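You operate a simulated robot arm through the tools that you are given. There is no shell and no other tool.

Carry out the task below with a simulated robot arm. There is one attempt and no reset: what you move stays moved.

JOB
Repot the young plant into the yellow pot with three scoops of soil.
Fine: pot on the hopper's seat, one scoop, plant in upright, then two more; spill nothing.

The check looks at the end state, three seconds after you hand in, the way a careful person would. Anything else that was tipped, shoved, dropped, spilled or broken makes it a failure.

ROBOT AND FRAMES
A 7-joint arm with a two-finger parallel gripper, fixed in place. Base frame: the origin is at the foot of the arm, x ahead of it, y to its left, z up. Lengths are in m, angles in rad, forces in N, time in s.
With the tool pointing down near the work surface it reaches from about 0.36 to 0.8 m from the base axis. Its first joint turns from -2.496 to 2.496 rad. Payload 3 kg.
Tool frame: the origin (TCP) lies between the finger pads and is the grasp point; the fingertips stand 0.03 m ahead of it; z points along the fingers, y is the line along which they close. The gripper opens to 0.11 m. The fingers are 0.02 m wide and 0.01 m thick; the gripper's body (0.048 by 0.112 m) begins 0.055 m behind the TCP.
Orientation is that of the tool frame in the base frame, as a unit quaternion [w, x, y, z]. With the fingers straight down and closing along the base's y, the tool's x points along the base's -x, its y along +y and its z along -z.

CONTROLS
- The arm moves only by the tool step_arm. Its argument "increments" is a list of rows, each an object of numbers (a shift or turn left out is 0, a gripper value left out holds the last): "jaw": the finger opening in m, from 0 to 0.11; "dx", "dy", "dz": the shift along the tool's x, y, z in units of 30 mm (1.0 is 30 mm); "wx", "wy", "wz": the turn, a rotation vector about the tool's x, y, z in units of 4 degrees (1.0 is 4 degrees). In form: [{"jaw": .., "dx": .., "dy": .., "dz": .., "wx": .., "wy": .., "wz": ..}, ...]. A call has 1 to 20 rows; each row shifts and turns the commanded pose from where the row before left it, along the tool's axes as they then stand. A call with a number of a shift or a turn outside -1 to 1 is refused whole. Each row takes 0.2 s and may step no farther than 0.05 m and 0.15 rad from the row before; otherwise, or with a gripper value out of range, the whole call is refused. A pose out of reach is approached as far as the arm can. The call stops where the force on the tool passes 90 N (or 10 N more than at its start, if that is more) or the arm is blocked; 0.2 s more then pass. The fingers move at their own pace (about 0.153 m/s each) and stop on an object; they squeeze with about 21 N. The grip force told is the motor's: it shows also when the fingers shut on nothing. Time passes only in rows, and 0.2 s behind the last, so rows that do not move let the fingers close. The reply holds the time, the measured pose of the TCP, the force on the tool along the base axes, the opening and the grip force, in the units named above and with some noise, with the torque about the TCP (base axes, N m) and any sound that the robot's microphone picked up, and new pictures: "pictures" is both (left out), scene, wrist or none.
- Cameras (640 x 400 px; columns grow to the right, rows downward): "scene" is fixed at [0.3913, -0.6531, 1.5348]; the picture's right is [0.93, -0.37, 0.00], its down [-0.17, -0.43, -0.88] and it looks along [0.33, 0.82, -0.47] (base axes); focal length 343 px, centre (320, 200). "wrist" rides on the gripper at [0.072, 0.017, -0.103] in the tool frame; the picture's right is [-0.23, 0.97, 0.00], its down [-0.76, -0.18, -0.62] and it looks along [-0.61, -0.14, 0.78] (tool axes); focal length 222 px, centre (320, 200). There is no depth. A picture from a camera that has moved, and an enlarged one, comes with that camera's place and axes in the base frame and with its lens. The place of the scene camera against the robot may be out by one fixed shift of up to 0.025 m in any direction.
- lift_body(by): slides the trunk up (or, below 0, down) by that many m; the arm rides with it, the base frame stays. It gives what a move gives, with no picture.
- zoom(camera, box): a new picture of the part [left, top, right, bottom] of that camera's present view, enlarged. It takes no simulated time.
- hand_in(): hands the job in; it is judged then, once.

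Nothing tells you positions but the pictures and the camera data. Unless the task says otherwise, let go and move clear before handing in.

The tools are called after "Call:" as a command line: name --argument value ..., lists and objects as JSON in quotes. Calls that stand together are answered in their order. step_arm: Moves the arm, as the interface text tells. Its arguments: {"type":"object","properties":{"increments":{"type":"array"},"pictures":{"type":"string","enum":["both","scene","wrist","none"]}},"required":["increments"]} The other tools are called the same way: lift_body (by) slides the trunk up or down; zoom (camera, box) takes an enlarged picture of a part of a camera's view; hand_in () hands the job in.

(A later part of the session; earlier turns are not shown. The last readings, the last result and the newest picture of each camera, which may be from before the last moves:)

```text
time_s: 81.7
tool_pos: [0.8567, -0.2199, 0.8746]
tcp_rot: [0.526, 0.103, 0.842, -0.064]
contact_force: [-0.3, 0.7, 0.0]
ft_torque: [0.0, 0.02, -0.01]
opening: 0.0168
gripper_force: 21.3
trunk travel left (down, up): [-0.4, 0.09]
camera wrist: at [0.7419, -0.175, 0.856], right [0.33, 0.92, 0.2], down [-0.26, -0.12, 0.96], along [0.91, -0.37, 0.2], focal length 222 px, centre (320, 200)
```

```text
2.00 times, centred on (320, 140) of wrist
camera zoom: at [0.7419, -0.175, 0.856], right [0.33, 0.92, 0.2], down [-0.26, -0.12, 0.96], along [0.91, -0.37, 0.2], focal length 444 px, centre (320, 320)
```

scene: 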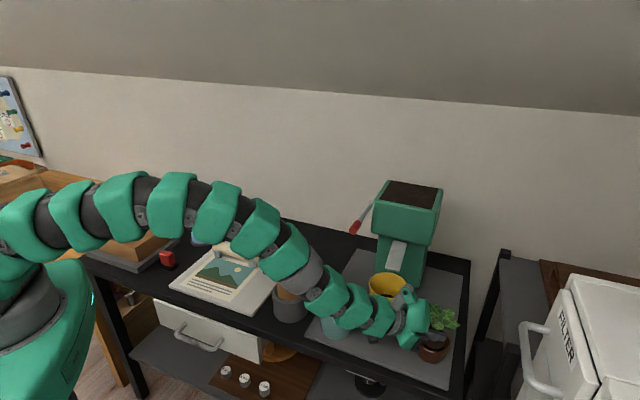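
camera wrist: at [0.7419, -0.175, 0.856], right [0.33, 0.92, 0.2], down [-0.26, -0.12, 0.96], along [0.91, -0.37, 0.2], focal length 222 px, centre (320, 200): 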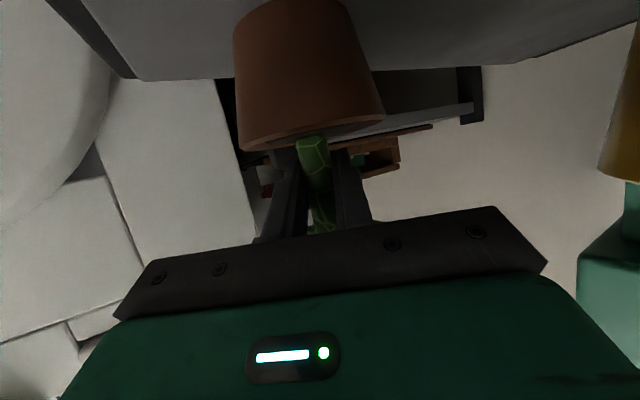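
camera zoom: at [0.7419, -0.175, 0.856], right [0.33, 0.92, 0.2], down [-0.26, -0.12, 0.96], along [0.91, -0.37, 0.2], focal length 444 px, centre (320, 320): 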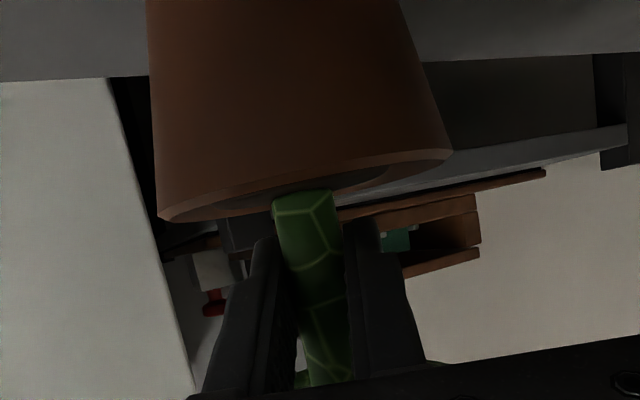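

Stem gripped (16.8 mm, 21 N). I lift slowly straight up and check that the brown pot stays.

Call:
step_arm --increments '[{"dx": -0.3, "dz": -0.146}, {"dx": -0.45, "dz": -0.219}, {"dx": -0.45, "dz": -0.219}, {}]'

Call:
zoom --camera "scene" --box '[360, 270, 480, 380]'

Call:
zoom --camera "wrist" --box '[160, 40, 480, 240]'

```text
time_s: 82.7
tool_pos: [0.8583, -0.2225, 0.9145]
tcp_rot: [0.525, 0.103, 0.842, -0.064]
contact_force: [0.3, -0.2, -0.4]
ft_torque: [-0.01, 0.02, 0.02]
opening: 0.0172
gripper_force: 20.9
trunk travel left (down, up): [-0.4, 0.09]
camera wrist: at [0.7425, -0.1759, 0.8958], right [0.33, 0.92, 0.2], down [-0.26, -0.12, 0.96], along [0.91, -0.37, 0.2], focal length 222 px, centre (320, 200)
```

scene: 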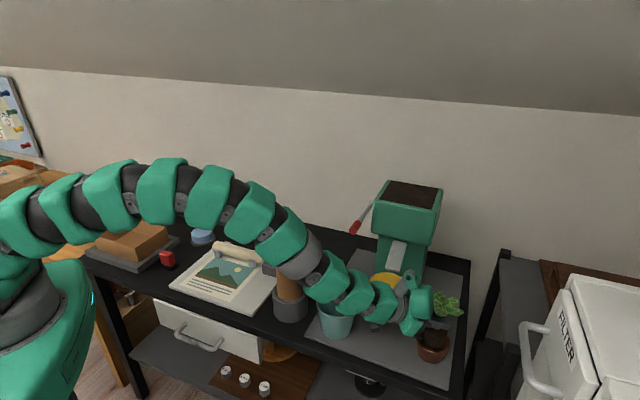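
wrist: 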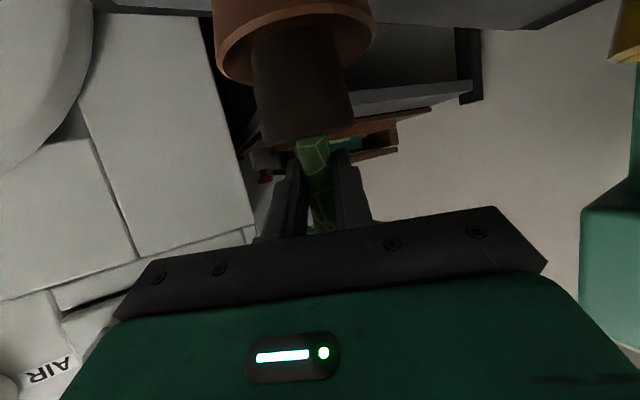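

```text
3.64 times, centred on (420, 325) of scene
camera zoom: at [0.3913, -0.6531, 1.5348], right [0.93, -0.37, 0.0], down [-0.17, -0.43, -0.88], along [0.33, 0.82, -0.47], focal length 1249 px, centre (-44, -254)
```

zoom: 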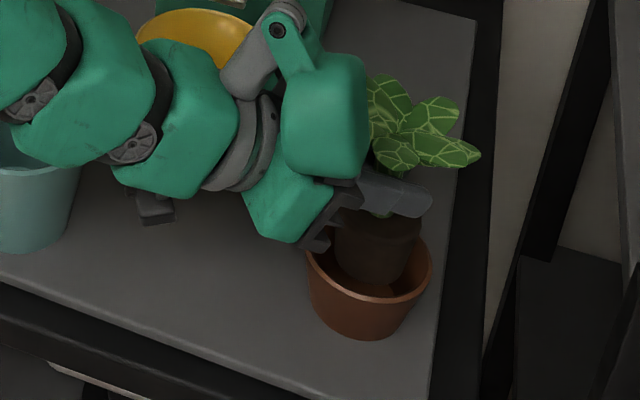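

```text
2.00 times, centred on (320, 140) of wrist
camera zoom: at [0.7425, -0.1759, 0.8958], right [0.33, 0.92, 0.2], down [-0.26, -0.12, 0.96], along [0.91, -0.37, 0.2], focal length 444 px, centre (320, 320)
```

zoom: 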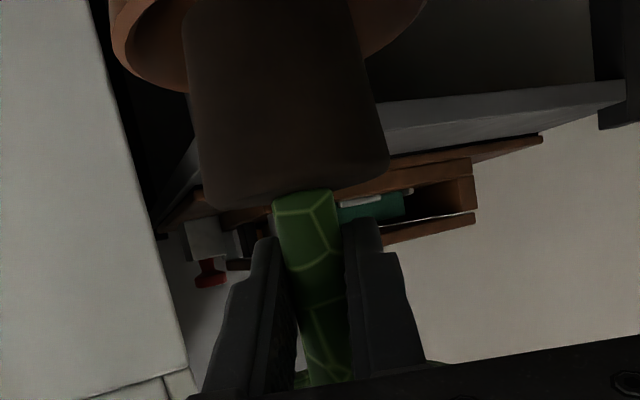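

The root ball is sliding out and the brown pot stays put. I lift the plant clear, draw back a bit, and check it hangs upright.

Call:
step_arm --increments '[{"dx": -0.6, "dz": -0.292}, {"dx": -0.87, "dz": -0.424}, {"dx": -0.87, "dz": -0.424}, {"dx": -0.87, "dz": -0.424}, {"dx": -0.87, "dz": -0.424}, {"dx": 0.43, "dz": -0.88, "dy": 0.35}, {"dx": 0.43, "dz": -0.88, "dy": 0.35}, {"dx": 0.43, "dz": -0.88, "dy": 0.35}, {}]'

Call:
zoom --camera "scene" --box '[340, 220, 480, 380]'

Call:
zoom --camera "wrist" --box '[160, 40, 480, 240]'

```text
time_s: 84.7
tool_pos: [0.7793, -0.1708, 1.0506]
tcp_rot: [0.526, 0.103, 0.842, -0.064]
contact_force: [1.0, -0.2, -0.2]
ft_torque: [-0.02, 0.04, -0.01]
opening: 0.0169
gripper_force: 20.9
trunk travel left (down, up): [-0.4, 0.09]
camera wrist: at [0.6632, -0.1243, 1.0317], right [0.33, 0.92, 0.2], down [-0.26, -0.12, 0.96], along [0.91, -0.37, 0.2], focal length 222 px, centre (320, 200)
```

scene: 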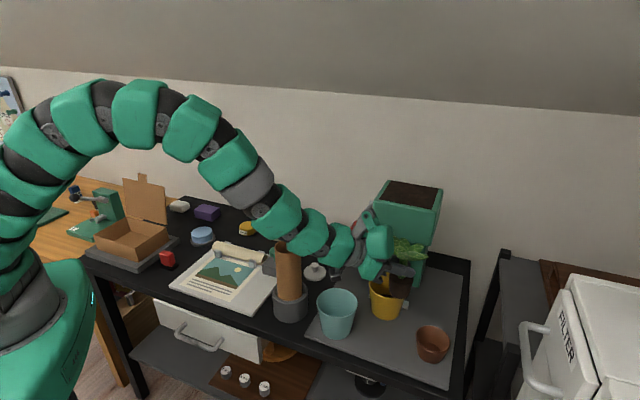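
wrist: 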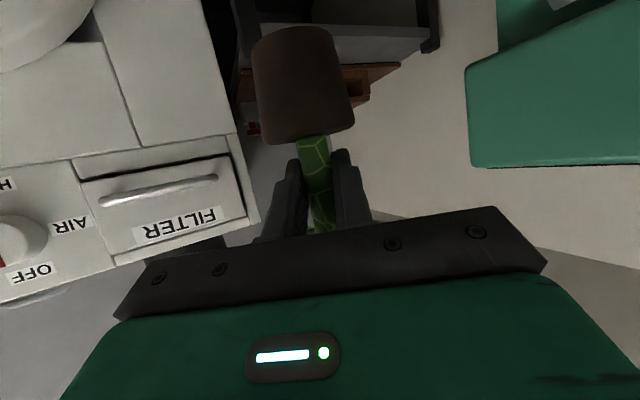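

```text
2.50 times, centred on (410, 300) of scene
camera zoom: at [0.3913, -0.6531, 1.5348], right [0.93, -0.37, 0.0], down [-0.17, -0.43, -0.88], along [0.33, 0.82, -0.47], focal length 859 px, centre (95, -50)
```

zoom: 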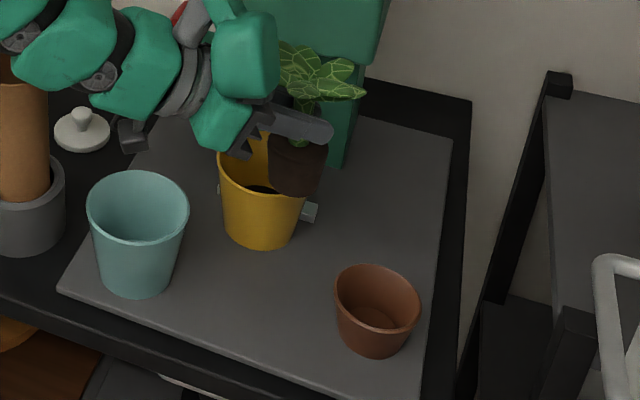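

```text
2.00 times, centred on (320, 140) of wrist
camera zoom: at [0.6632, -0.1243, 1.0317], right [0.33, 0.92, 0.2], down [-0.26, -0.12, 0.96], along [0.91, -0.37, 0.2], focal length 444 px, centre (320, 320)
```

zoom: 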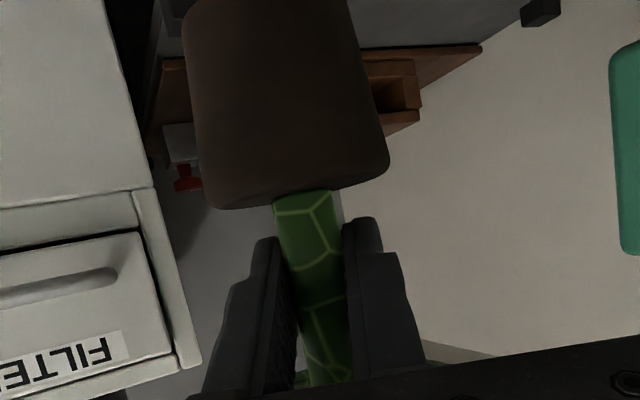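

The plant is out cleanly with its root ball (≈5 cm tall) and the brown pot undisturbed. I now turn the hand about the vertical by ~58° so that it will approach the pot from the front, away from the lever.

Call:
step_arm --increments '[{"wx": -0.899, "wz": -0.438}, {"wx": -0.899, "wz": -0.438}, {"wx": -0.899, "wz": -0.438}, {"wx": -0.899, "wz": -0.438}, {"wx": -0.899, "wz": -0.438}, {"wx": -0.899, "wz": -0.438}, {"wx": -0.899, "wz": -0.438}, {}]'

```text
time_s: 86.5
tool_pos: [0.7817, -0.1693, 1.0501]
tcp_rot: [0.524, -0.104, 0.842, 0.067]
contact_force: [0.9, -0.3, -0.8]
ft_torque: [0.0, 0.01, 0.01]
opening: 0.0171
gripper_force: 20.9
trunk travel left (down, up): [-0.4, 0.09]
camera wrist: at [0.6577, -0.1839, 1.0322], right [-0.14, 0.97, 0.21], down [-0.17, -0.23, 0.96], along [0.97, 0.1, 0.2], focal length 222 px, centre (320, 200)
```

scene: 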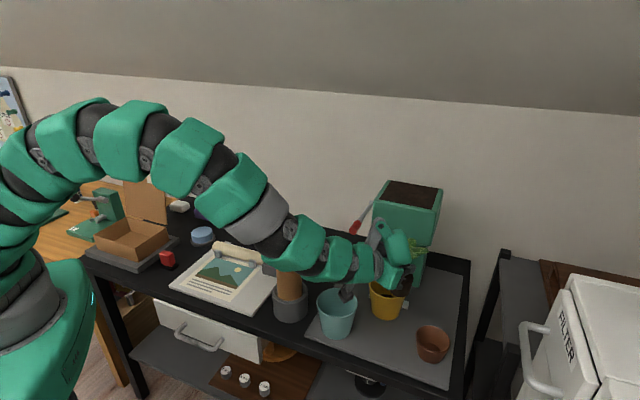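
wrist: 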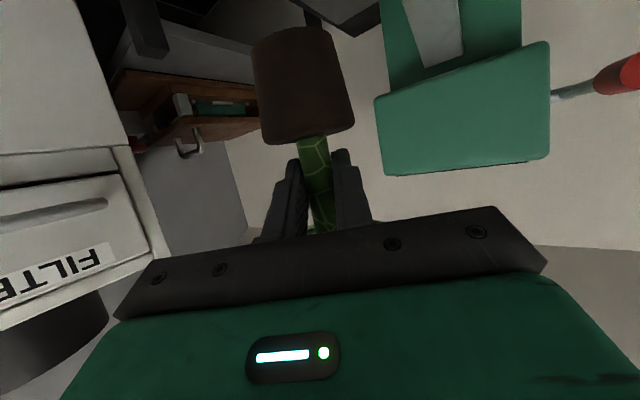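

Half turned, all steady. Continuing the turn.

Call:
step_arm --increments '[{"wx": -0.899, "wz": -0.438}, {"wx": -0.899, "wz": -0.438}, {"wx": -0.899, "wz": -0.438}, {"wx": -0.899, "wz": -0.438}, {"wx": -0.899, "wz": -0.438}, {"wx": -0.899, "wz": -0.438}, {"wx": -0.899, "wz": -0.438}, {"wx": -0.45, "wz": -0.219}, {}]'

Call:
zoom --camera "wrist" --box '[160, 0, 560, 240]'

Call:
zoom --camera "scene" --box '[320, 200, 480, 340]'

```text
time_s: 88.5
tool_pos: [0.7803, -0.1708, 1.0525]
tcp_rot: [0.49, -0.318, 0.786, 0.201]
contact_force: [-0.6, -0.6, -0.5]
ft_torque: [0.01, -0.01, 0.01]
opening: 0.0171
gripper_force: 21.4
trunk travel left (down, up): [-0.4, 0.09]
camera wrist: at [0.6804, -0.2457, 1.0322], right [-0.61, 0.77, 0.21], down [-0.04, -0.29, 0.96], along [0.79, 0.57, 0.2], focal length 222 px, centre (320, 200)
```

scene: 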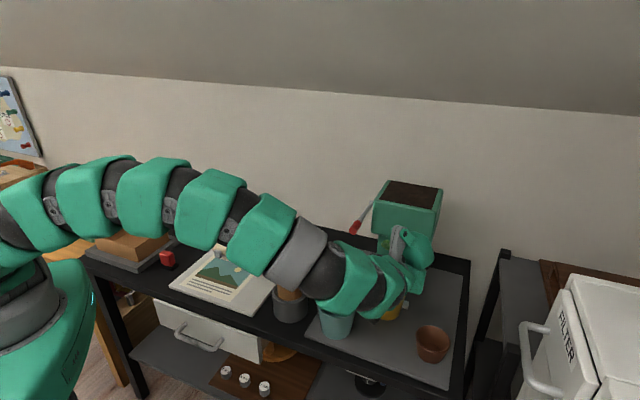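
wrist: 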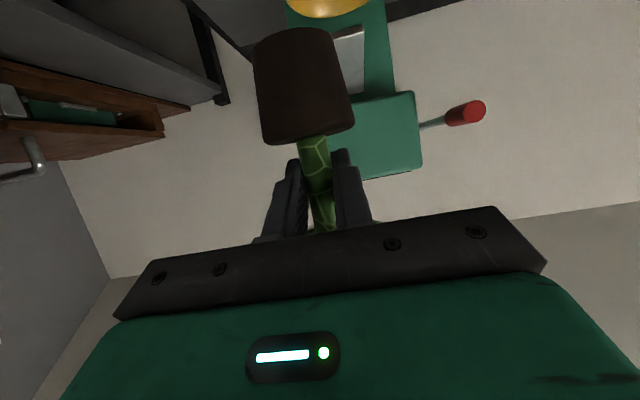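

```text
1.60 times, centred on (360, 120) of wrist
camera zoom: at [0.6804, -0.2457, 1.0322], right [-0.61, 0.77, 0.21], down [-0.04, -0.29, 0.96], along [0.79, 0.57, 0.2], focal length 355 px, centre (256, 328)
```

zoom: 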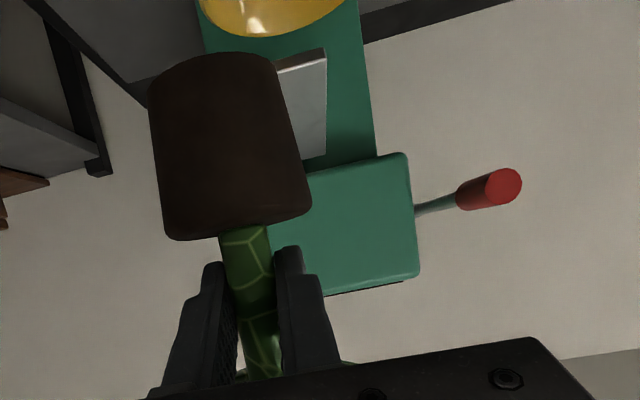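

```text
2.86 times, centred on (400, 270) of scene
camera zoom: at [0.3913, -0.6531, 1.5348], right [0.93, -0.37, 0.0], down [-0.17, -0.43, -0.88], along [0.33, 0.82, -0.47], focal length 981 px, centre (91, 0)
```

zoom: 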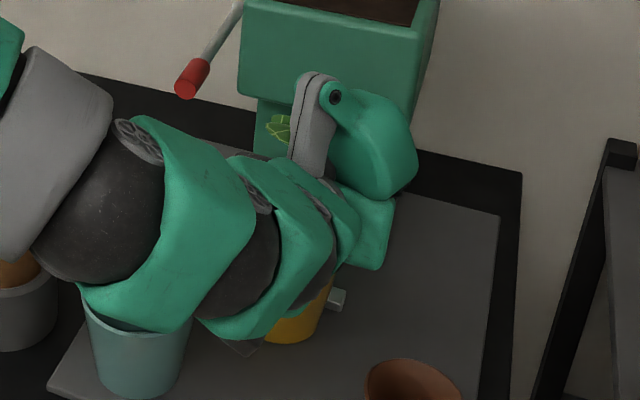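

The hand now points along the hopper's depth direction with the plant upright. I move the plant over the yellow pot at this height.

Call:
step_arm --increments '[{"dx": -0.382, "dz": 0.784, "dy": 0.352}, {"dx": -0.382, "dz": 0.784, "dy": 0.352}, {"dx": -0.382, "dz": 0.784, "dy": 0.352}, {"dx": -0.382, "dz": 0.784, "dy": 0.352}, {}]'

Call:
zoom --camera "wrist" --box '[160, 0, 560, 240]'

Call:
zoom --camera "scene" --box '[320, 200, 480, 340]'

```text
time_s: 89.7
tool_pos: [0.8258, -0.0637, 1.051]
tcp_rot: [0.49, -0.318, 0.786, 0.2]
contact_force: [0.2, -1.4, -1.2]
ft_torque: [0.02, -0.04, -0.04]
opening: 0.0172
gripper_force: 21.0
trunk travel left (down, up): [-0.4, 0.09]
camera wrist: at [0.7257, -0.1395, 1.0312], right [-0.61, 0.77, 0.21], down [-0.04, -0.29, 0.96], along [0.79, 0.57, 0.2], focal length 222 px, centre (320, 200)
```

scene: 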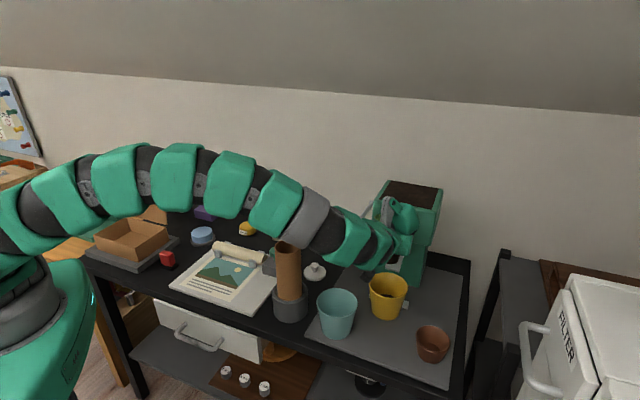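
wrist: 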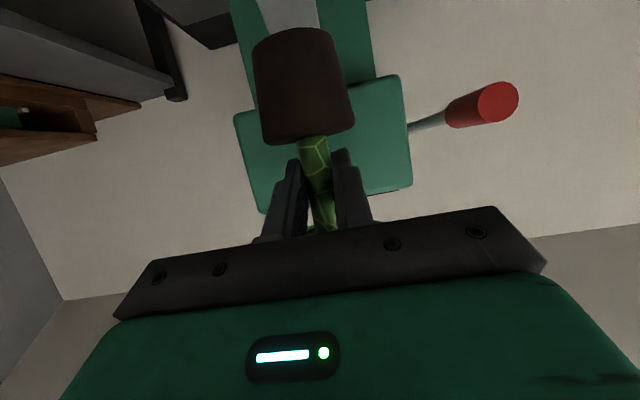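

```text
1.60 times, centred on (360, 120) of wrist
camera zoom: at [0.7257, -0.1395, 1.0312], right [-0.61, 0.77, 0.21], down [-0.04, -0.29, 0.96], along [0.79, 0.57, 0.2], focal length 355 px, centre (256, 328)
```

zoom: 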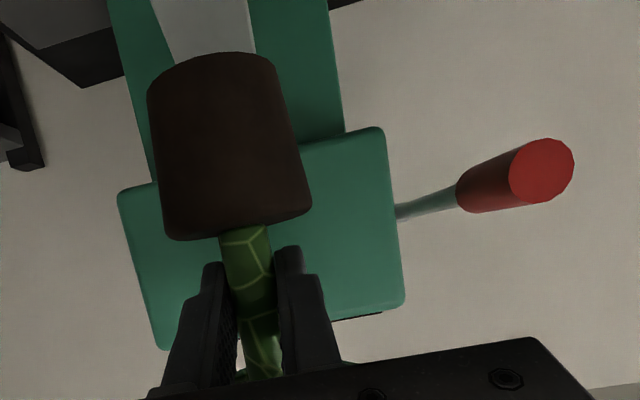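

```text
2.86 times, centred on (400, 270) of scene
camera zoom: at [0.3913, -0.6531, 1.5348], right [0.93, -0.37, 0.0], down [-0.17, -0.43, -0.88], along [0.33, 0.82, -0.47], focal length 981 px, centre (91, 0)
```

zoom: 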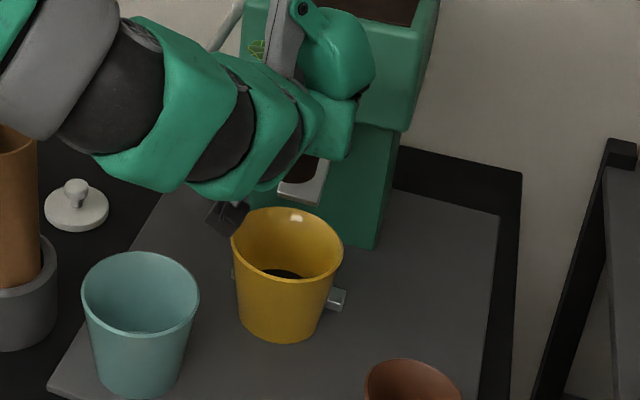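

The root ball lines up with the pot in this view. I lower it in stages, correcting 3 mm sideways, and check clearance to the chute.

Call:
step_arm --increments '[{"dx": 0.72, "dz": 0.28, "dy": -0.1}, {"dx": 0.7, "dz": 0.34}, {"dx": 0.7, "dz": 0.34}, {}]'

Call:
zoom --camera "wrist" --box '[160, 0, 560, 240]'

Call:
zoom --camera "scene" --box '[320, 200, 480, 340]'

```text
time_s: 90.7
tool_pos: [0.8278, -0.0707, 0.9805]
tcp_rot: [0.491, -0.319, 0.785, 0.202]
contact_force: [0.4, -0.2, -0.5]
ft_torque: [0.0, -0.02, -0.03]
opening: 0.0173
gripper_force: 20.9
trunk travel left (down, up): [-0.4, 0.09]
camera wrist: at [0.7277, -0.1453, 0.961], right [-0.61, 0.77, 0.21], down [-0.04, -0.29, 0.96], along [0.79, 0.57, 0.2], focal length 222 px, centre (320, 200)
```

scene: 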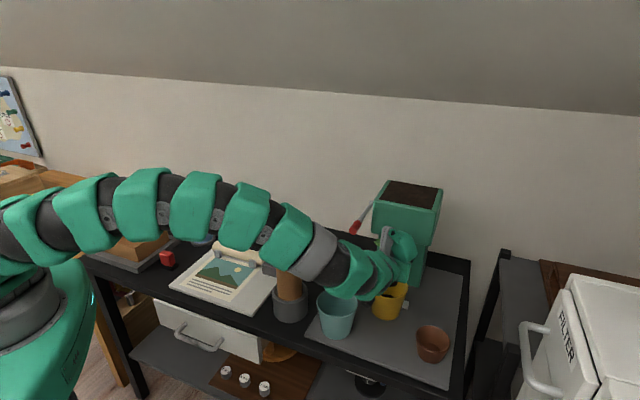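
wrist: 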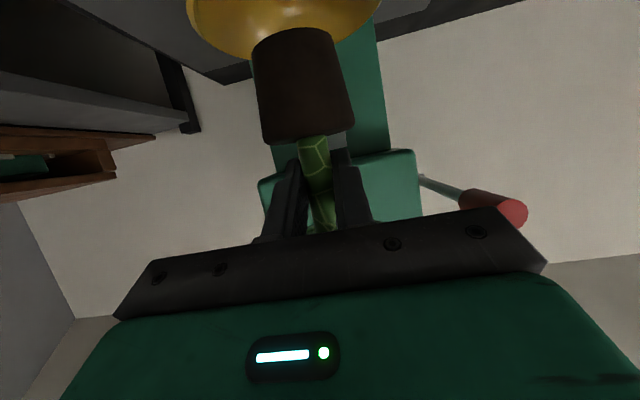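

```text
1.60 times, centred on (360, 120) of wrist
camera zoom: at [0.7277, -0.1453, 0.961], right [-0.61, 0.77, 0.21], down [-0.04, -0.29, 0.96], along [0.79, 0.57, 0.2], focal length 355 px, centre (256, 328)
```

zoom: 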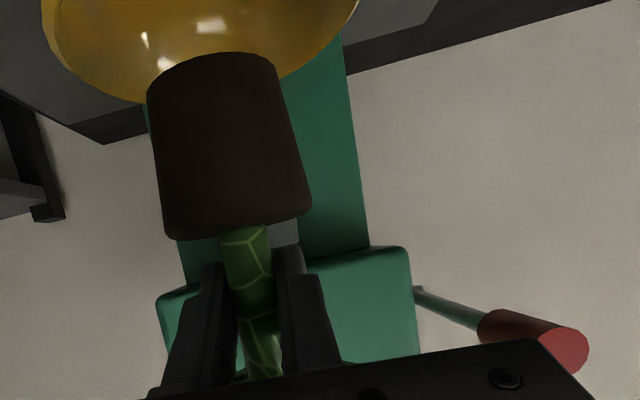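

```text
2.86 times, centred on (400, 270) of scene
camera zoom: at [0.3913, -0.6531, 1.5348], right [0.93, -0.37, 0.0], down [-0.17, -0.43, -0.88], along [0.33, 0.82, -0.47], focal length 981 px, centre (91, 0)
```

zoom: 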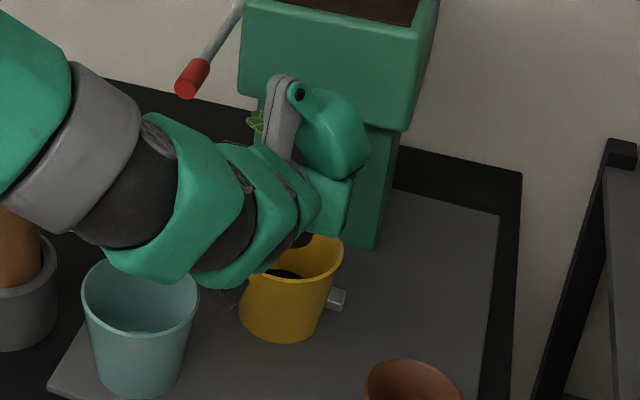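

Clear of the chute so far; the root ball is just above the pot's rim and centred sideways. Lowering another 5 cm into the pot.

Call:
step_arm --increments '[{"dx": 0.5, "dz": 0.243}, {"dx": 0.5, "dz": 0.243}, {"dx": 0.5, "dz": 0.243}, {}]'

Call:
zoom --camera "wrist" --box '[160, 0, 560, 240]'

Call:
zoom --camera "scene" --box '[320, 200, 480, 340]'

```text
time_s: 91.7
tool_pos: [0.8266, -0.0698, 0.9308]
tcp_rot: [0.491, -0.317, 0.786, 0.2]
contact_force: [-0.2, 0.0, -0.2]
ft_torque: [0.0, -0.04, -0.01]
opening: 0.0174
gripper_force: 21.0
trunk travel left (down, up): [-0.4, 0.09]
camera wrist: at [0.7265, -0.1451, 0.9118], right [-0.61, 0.77, 0.21], down [-0.04, -0.29, 0.96], along [0.79, 0.57, 0.2], focal length 222 px, centre (320, 200)
```

scene: 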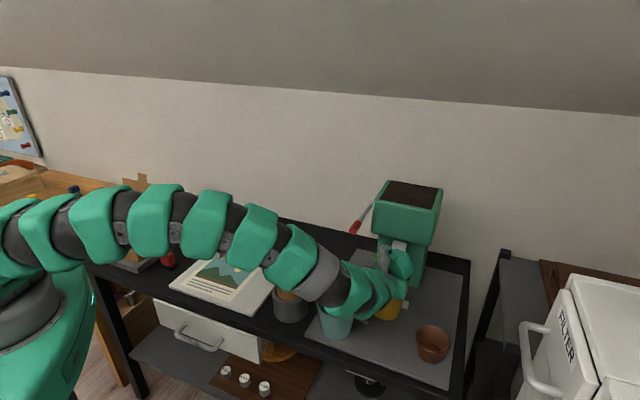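
wrist: 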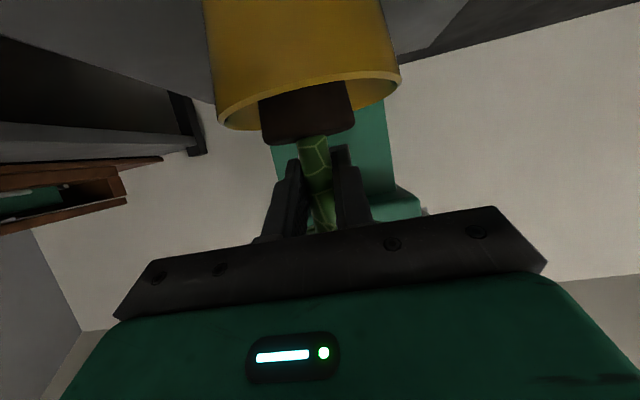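

```text
1.60 times, centred on (360, 120) of wrist
camera zoom: at [0.7265, -0.1451, 0.9118], right [-0.61, 0.77, 0.21], down [-0.04, -0.29, 0.96], along [0.79, 0.57, 0.2], focal length 355 px, centre (256, 328)
```

zoom: 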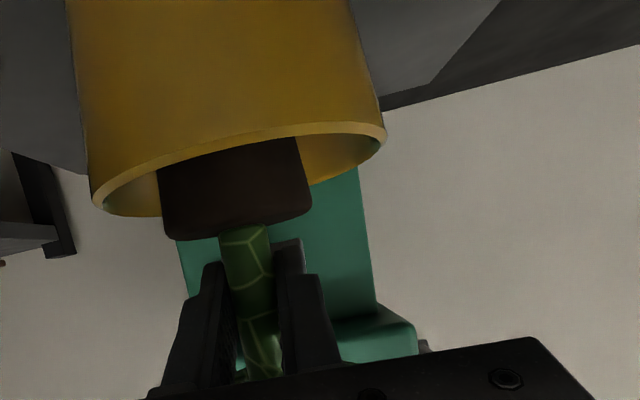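

```text
2.86 times, centred on (400, 270) of scene
camera zoom: at [0.3913, -0.6531, 1.5348], right [0.93, -0.37, 0.0], down [-0.17, -0.43, -0.88], along [0.33, 0.82, -0.47], focal length 981 px, centre (91, 0)
```

zoom: 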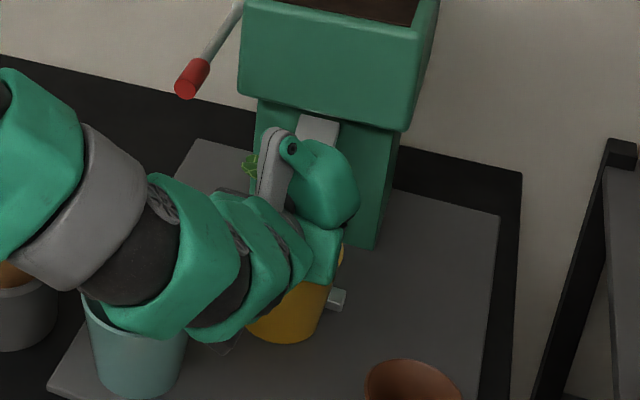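

The root ball is entering the pot, centred. I lower in 5 mm steps watching the force.

Call:
step_arm --increments '[{"dx": 0.15, "dz": 0.073}, {"dx": 0.15, "dz": 0.073}, {}]' --pictures "none"

Call:
step_arm --increments '[{"dx": 0.15, "dz": 0.073}, {"dx": 0.15, "dz": 0.073}, {}]'

Call:
zoom --camera "wrist" --box '[160, 0, 560, 240]'

```text
time_s: 92.5
tool_pos: [0.8271, -0.07, 0.9218]
tcp_rot: [0.49, -0.318, 0.787, 0.2]
contact_force: [-0.2, 0.3, -1.4]
ft_torque: [-0.02, -0.02, 0.0]
opening: 0.0174
gripper_force: 20.7
trunk travel left (down, up): [-0.4, 0.09]
```

```text
time_s: 93.3
tool_pos: [0.8257, -0.0695, 0.9123]
tcp_rot: [0.49, -0.317, 0.787, 0.2]
contact_force: [-0.1, 0.5, -1.3]
ft_torque: [0.03, 0.01, 0.04]
opening: 0.0173
gripper_force: 21.2
trunk travel left (down, up): [-0.4, 0.09]
camera wrist: at [0.726, -0.1454, 0.8933], right [-0.61, 0.77, 0.21], down [-0.04, -0.29, 0.96], along [0.79, 0.57, 0.2], focal length 222 px, centre (320, 200)
```

scene: 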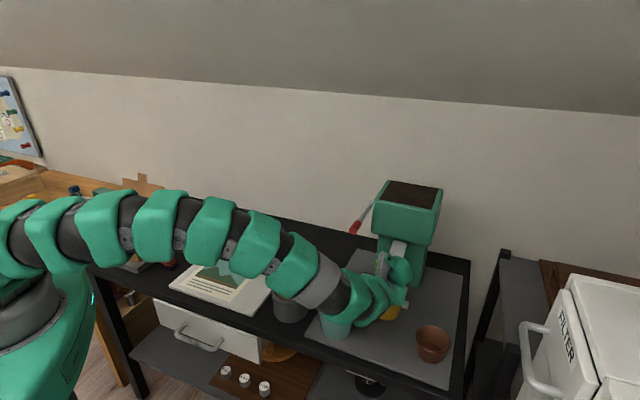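
wrist: 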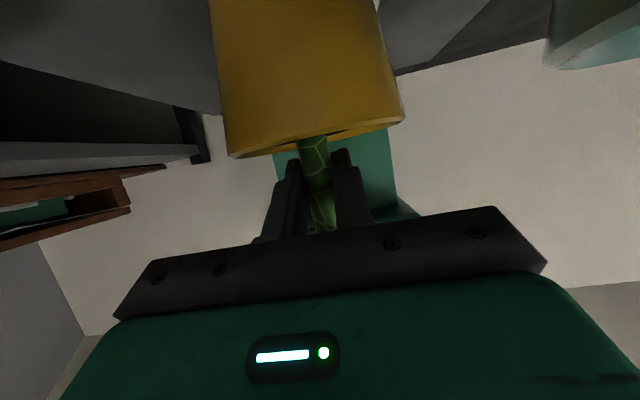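

```text
1.60 times, centred on (360, 120) of wrist
camera zoom: at [0.726, -0.1454, 0.8933], right [-0.61, 0.77, 0.21], down [-0.04, -0.29, 0.96], along [0.79, 0.57, 0.2], focal length 355 px, centre (256, 328)
```

zoom: 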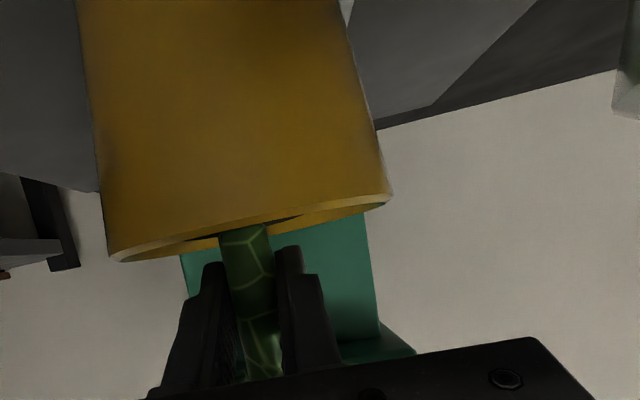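

Still free. Continuing gently down until the root ball rests on the soil.

Call:
step_arm --increments '[{"dx": 0.12, "dz": 0.058}, {}]' --pictures "none"

Call:
step_arm --increments '[{"dx": 0.12, "dz": 0.058}, {}]' --pictures "none"

Call:
step_arm --increments '[{"dx": 0.12, "dz": 0.058}, {}]'

Call:
zoom --camera "wrist" --box '[160, 0, 560, 240]'

```text
time_s: 93.9
tool_pos: [0.8266, -0.0691, 0.9067]
tcp_rot: [0.491, -0.317, 0.787, 0.2]
contact_force: [0.0, 0.5, -1.6]
ft_torque: [0.01, -0.01, -0.02]
opening: 0.0173
gripper_force: 21.1
trunk travel left (down, up): [-0.4, 0.09]
```

```text
time_s: 94.5
tool_pos: [0.8262, -0.0689, 0.9037]
tcp_rot: [0.49, -0.317, 0.787, 0.2]
contact_force: [0.2, 0.2, -0.1]
ft_torque: [0.02, 0.01, 0.0]
opening: 0.0175
gripper_force: 20.5
trunk travel left (down, up): [-0.4, 0.09]
```

```text
time_s: 95.1
tool_pos: [0.8272, -0.0696, 0.8993]
tcp_rot: [0.49, -0.318, 0.787, 0.2]
contact_force: [0.5, 0.7, -1.1]
ft_torque: [0.01, 0.0, -0.03]
opening: 0.0172
gripper_force: 20.6
trunk travel left (down, up): [-0.4, 0.09]
camera wrist: at [0.7267, -0.1448, 0.8798], right [-0.61, 0.77, 0.21], down [-0.04, -0.29, 0.96], along [0.79, 0.57, 0.2], focal length 222 px, centre (320, 200)
```

scene: 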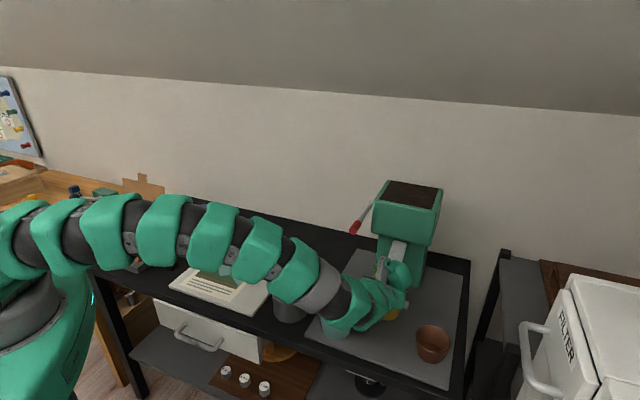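
wrist: 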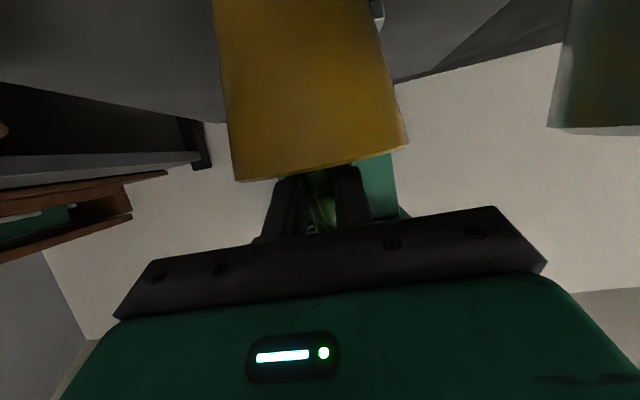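

```text
1.60 times, centred on (360, 120) of wrist
camera zoom: at [0.7267, -0.1448, 0.8798], right [-0.61, 0.77, 0.21], down [-0.04, -0.29, 0.96], along [0.79, 0.57, 0.2], focal length 355 px, centre (256, 328)
```

zoom: 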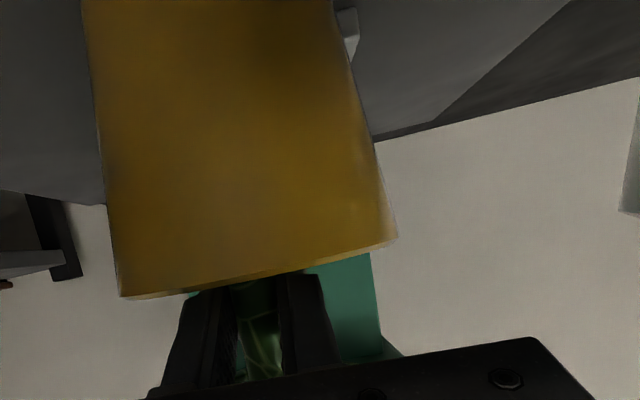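

No contact yet at TCP z 0.899. A few more small steps; the fingers still clear the rim.

Call:
step_arm --increments '[{"dx": 0.12, "dz": 0.058}, {}]' --pictures "none"

Call:
step_arm --increments '[{"dx": 0.12, "dz": 0.058}, {}]' --pictures "none"

Call:
step_arm --increments '[{"dx": 0.09, "dz": 0.044}, {}]'

Call:
zoom --camera "scene" --box '[340, 220, 440, 340]'

```text
time_s: 95.7
tool_pos: [0.8276, -0.0689, 0.8953]
tcp_rot: [0.491, -0.317, 0.787, 0.199]
contact_force: [-0.4, 0.2, -1.3]
ft_torque: [-0.01, 0.03, -0.04]
opening: 0.0173
gripper_force: 21.7
trunk travel left (down, up): [-0.4, 0.09]
```

```text
time_s: 96.3
tool_pos: [0.8272, -0.0681, 0.8914]
tcp_rot: [0.491, -0.317, 0.786, 0.2]
contact_force: [-0.4, -0.2, -0.5]
ft_torque: [-0.04, 0.0, 0.01]
opening: 0.0175
gripper_force: 21.3
trunk travel left (down, up): [-0.4, 0.09]
```

```text
time_s: 96.9
tool_pos: [0.8273, -0.0688, 0.8897]
tcp_rot: [0.49, -0.318, 0.786, 0.201]
contact_force: [0.2, 0.0, -0.7]
ft_torque: [0.02, 0.02, -0.02]
opening: 0.0175
gripper_force: 20.9
trunk travel left (down, up): [-0.4, 0.09]
camera wrist: at [0.7276, -0.1444, 0.8695], right [-0.61, 0.77, 0.21], down [-0.04, -0.29, 0.96], along [0.79, 0.57, 0.2], focal length 222 px, centre (320, 200)
```

scene: 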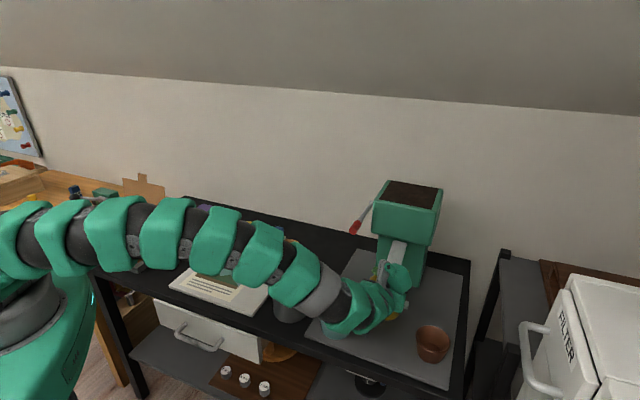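
wrist: 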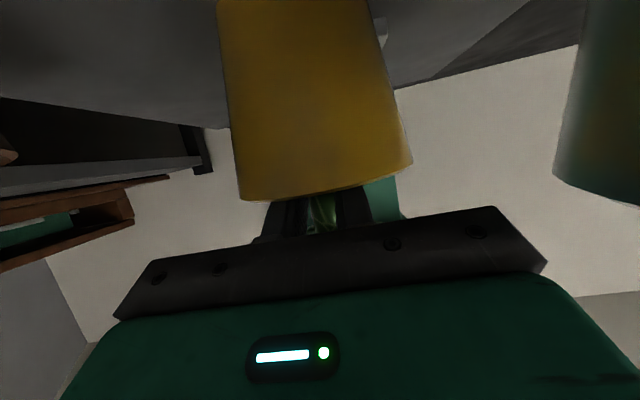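

```text
3.33 times, centred on (390, 280) of scene
camera zoom: at [0.3913, -0.6531, 1.5348], right [0.93, -0.37, 0.0], down [-0.17, -0.43, -0.88], along [0.33, 0.82, -0.47], focal length 1145 px, centre (87, -67)
```

zoom: 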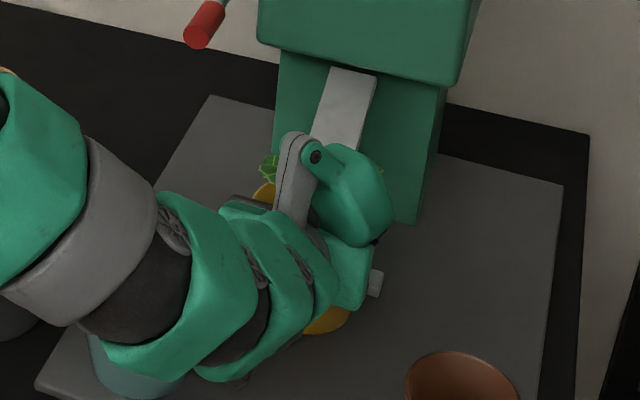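

Continuing two more small steps; contact with soil should be imminent.

Call:
step_arm --increments '[{"dx": 0.09, "dz": 0.044}, {}, {}]' --pictures "none"

Call:
step_arm --increments '[{"dx": 0.09, "dz": 0.044}, {}, {}]' --pictures "none"

Call:
step_arm --increments '[{"dx": 0.09, "dz": 0.044}, {}, {}]'

```text
time_s: 97.7
tool_pos: [0.828, -0.0697, 0.8865]
tcp_rot: [0.49, -0.318, 0.787, 0.2]
contact_force: [-1.1, 0.2, -0.6]
ft_torque: [0.0, 0.02, -0.01]
opening: 0.017
gripper_force: 21.1
trunk travel left (down, up): [-0.4, 0.09]
```

```text
time_s: 98.5
tool_pos: [0.8286, -0.0686, 0.884]
tcp_rot: [0.492, -0.317, 0.786, 0.199]
contact_force: [1.0, 0.9, 17.8]
ft_torque: [-0.43, 0.25, 0.04]
opening: 0.0171
gripper_force: 20.9
trunk travel left (down, up): [-0.4, 0.09]
```

```text
time_s: 99.3
tool_pos: [0.8264, -0.0699, 0.8836]
tcp_rot: [0.493, -0.319, 0.784, 0.2]
contact_force: [0.5, -1.9, 46.9]
ft_torque: [-0.83, 0.92, 0.01]
opening: 0.0169
gripper_force: 20.9
trunk travel left (down, up): [-0.4, 0.09]
camera wrist: at [0.7257, -0.1449, 0.8641], right [-0.61, 0.77, 0.2], down [-0.04, -0.29, 0.96], along [0.79, 0.57, 0.21], focal length 222 px, centre (320, 200)
```

scene: 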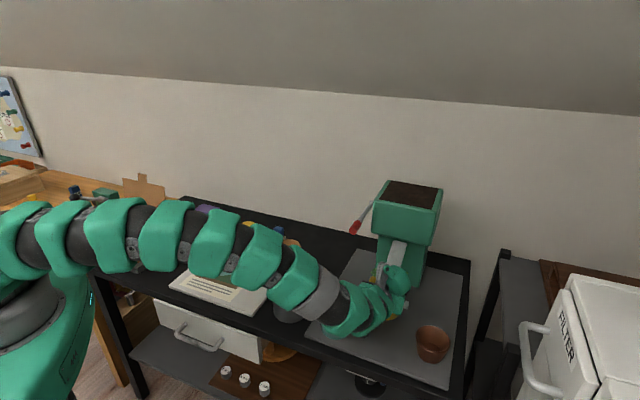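
wrist: 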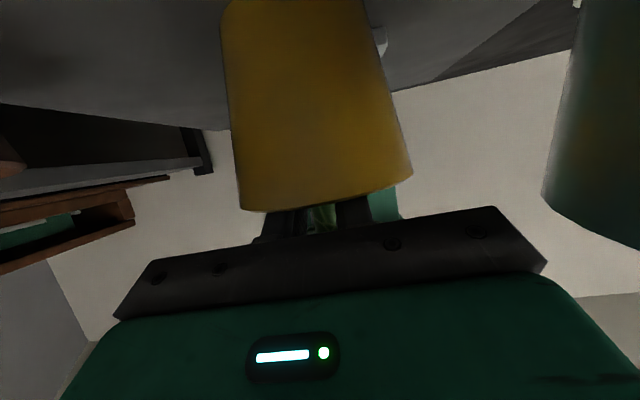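

The force (47 N) comes from the fingers resting on the pot's near rim (torque shows contact behind the grip), so the root ball must be almost at the bottom. I back off 4 mm at once and check the pot.

Call:
step_arm --increments '[{"dx": -0.12, "dz": -0.058}, {"dx": -0.06, "dz": -0.03}, {}]'

Call:
zoom --camera "wrist" --box '[160, 0, 560, 240]'

Call:
zoom --camera "scene" --box '[340, 220, 440, 340]'

```text
time_s: 100.1
tool_pos: [0.8264, -0.0682, 0.8832]
tcp_rot: [0.489, -0.318, 0.787, 0.201]
contact_force: [1.1, 0.5, 5.3]
ft_torque: [-0.09, 0.21, -0.04]
opening: 0.0172
gripper_force: 21.5
trunk travel left (down, up): [-0.4, 0.09]
camera wrist: at [0.7256, -0.1444, 0.865], right [-0.61, 0.77, 0.21], down [-0.03, -0.29, 0.96], along [0.79, 0.57, 0.2], focal length 222 px, centre (320, 200)
```

scene: 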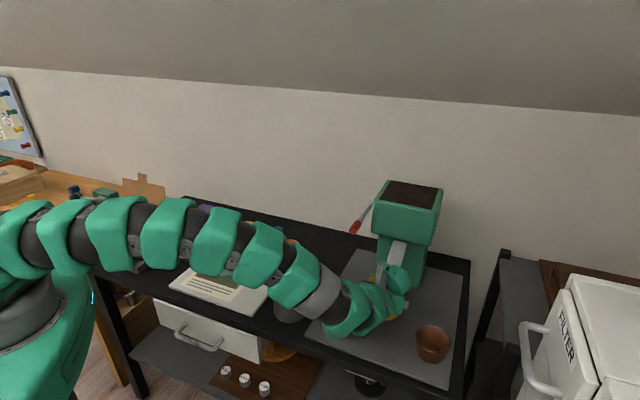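
wrist: 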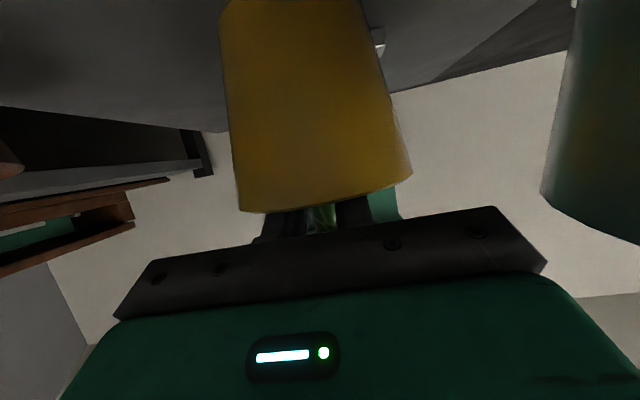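

```text
1.60 times, centred on (360, 120) of wrist
camera zoom: at [0.7256, -0.1444, 0.865], right [-0.61, 0.77, 0.21], down [-0.03, -0.29, 0.96], along [0.79, 0.57, 0.2], focal length 355 px, centre (256, 328)
```

zoom: 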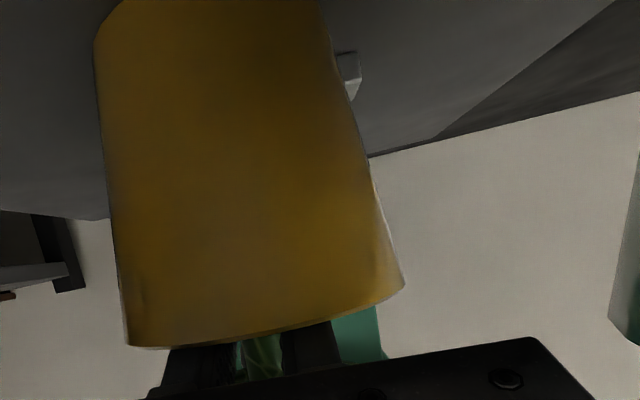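

```text
3.33 times, centred on (390, 280) of scene
camera zoom: at [0.3913, -0.6531, 1.5348], right [0.93, -0.37, 0.0], down [-0.17, -0.43, -0.88], along [0.33, 0.82, -0.47], focal length 1145 px, centre (87, -67)
```

zoom: 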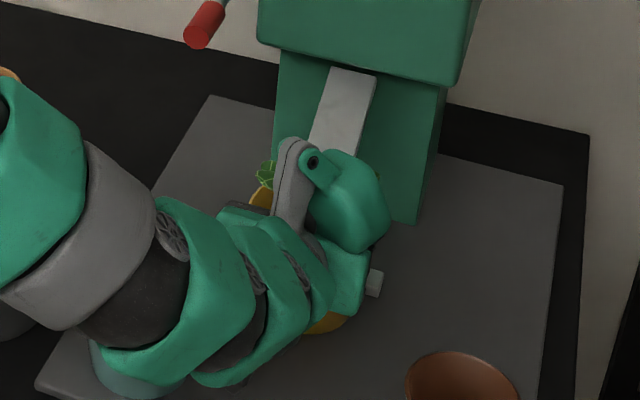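

The pot is still upright and touching lightly. I raise 2 mm more and open the fingers a few millimetres so the stem slides down between them, guided.

Call:
step_arm --increments '[{"dx": -0.08, "dz": -0.04}, {}, {"jaw": 0.0185}, {"jaw": 0.02}, {"jaw": 0.022}, {"jaw": 0.024}, {}, {}]'

Call:
zoom --camera "wrist" --box '[160, 0, 560, 240]'

Call:
zoom --camera "scene" --box '[340, 220, 440, 340]'

```text
time_s: 101.9
tool_pos: [0.8278, -0.0697, 0.8885]
tcp_rot: [0.491, -0.317, 0.786, 0.2]
contact_force: [-0.5, -0.4, -0.1]
ft_torque: [0.01, -0.02, 0.02]
opening: 0.0239
gripper_force: 0.0
trunk travel left (down, up): [-0.4, 0.09]
camera wrist: at [0.7273, -0.1452, 0.8689], right [-0.61, 0.77, 0.21], down [-0.04, -0.29, 0.96], along [0.79, 0.57, 0.2], focal length 222 px, centre (320, 200)
```

scene: 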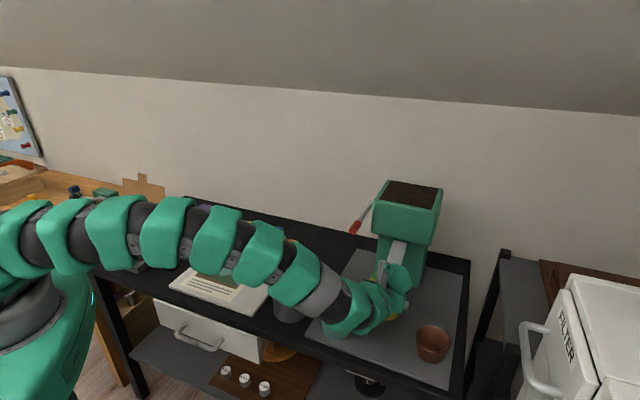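
wrist: 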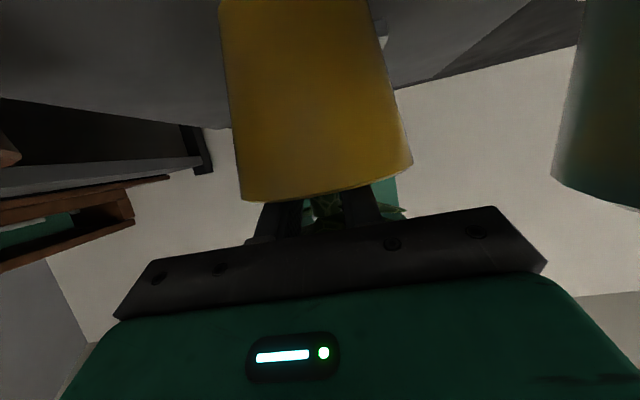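

```text
1.60 times, centred on (360, 120) of wrist
camera zoom: at [0.7273, -0.1452, 0.8689], right [-0.61, 0.77, 0.21], down [-0.04, -0.29, 0.96], along [0.79, 0.57, 0.2], focal length 355 px, centre (256, 328)
```

zoom: 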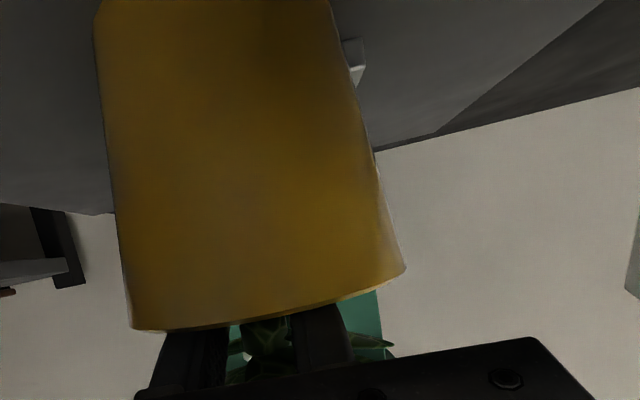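

```text
3.33 times, centred on (390, 280) of scene
camera zoom: at [0.3913, -0.6531, 1.5348], right [0.93, -0.37, 0.0], down [-0.17, -0.43, -0.88], along [0.33, 0.82, -0.47], focal length 1145 px, centre (87, -67)
```

zoom: 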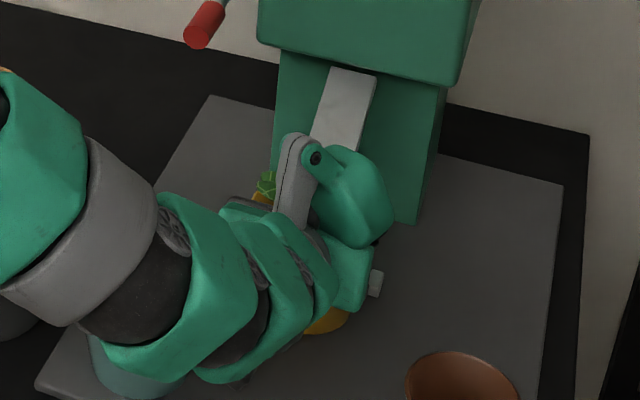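

The plant slid down and the leaves are now lower, close to the fingers. I look closely before withdrawing.

Call:
zoom --camera "wrist" --box '[230, 160, 430, 260]'

Call:
zoom --camera "scene" --box '[370, 240, 420, 300]'

```text
3.20 times, centred on (330, 210) of wrist
camera zoom: at [0.7273, -0.1452, 0.8689], right [-0.61, 0.77, 0.21], down [-0.04, -0.29, 0.96], along [0.79, 0.57, 0.2], focal length 711 px, centre (288, 168)
```

zoom: 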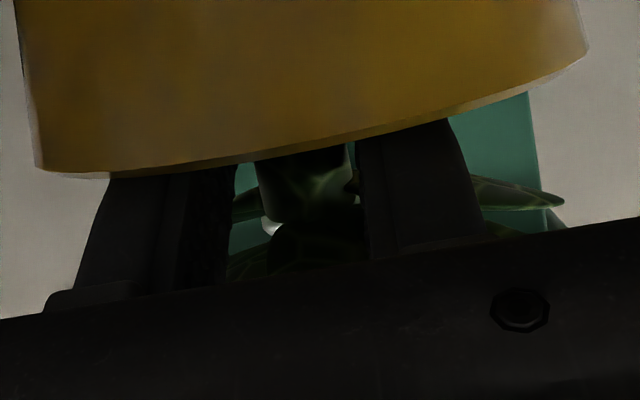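

```text
6.67 times, centred on (395, 270) of scene
camera zoom: at [0.3913, -0.6531, 1.5348], right [0.93, -0.37, 0.0], down [-0.17, -0.43, -0.88], along [0.33, 0.82, -0.47], focal length 2290 px, centre (-180, -267)
```

zoom: 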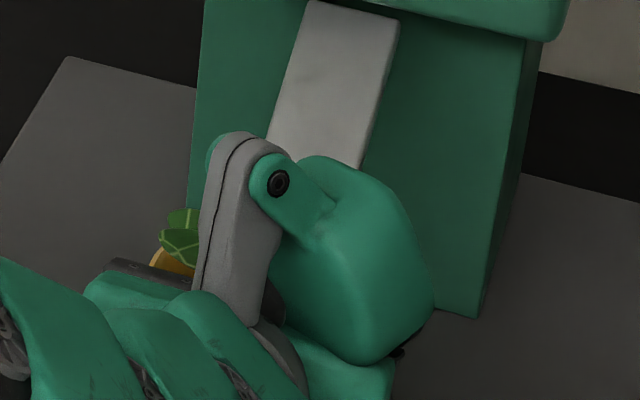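

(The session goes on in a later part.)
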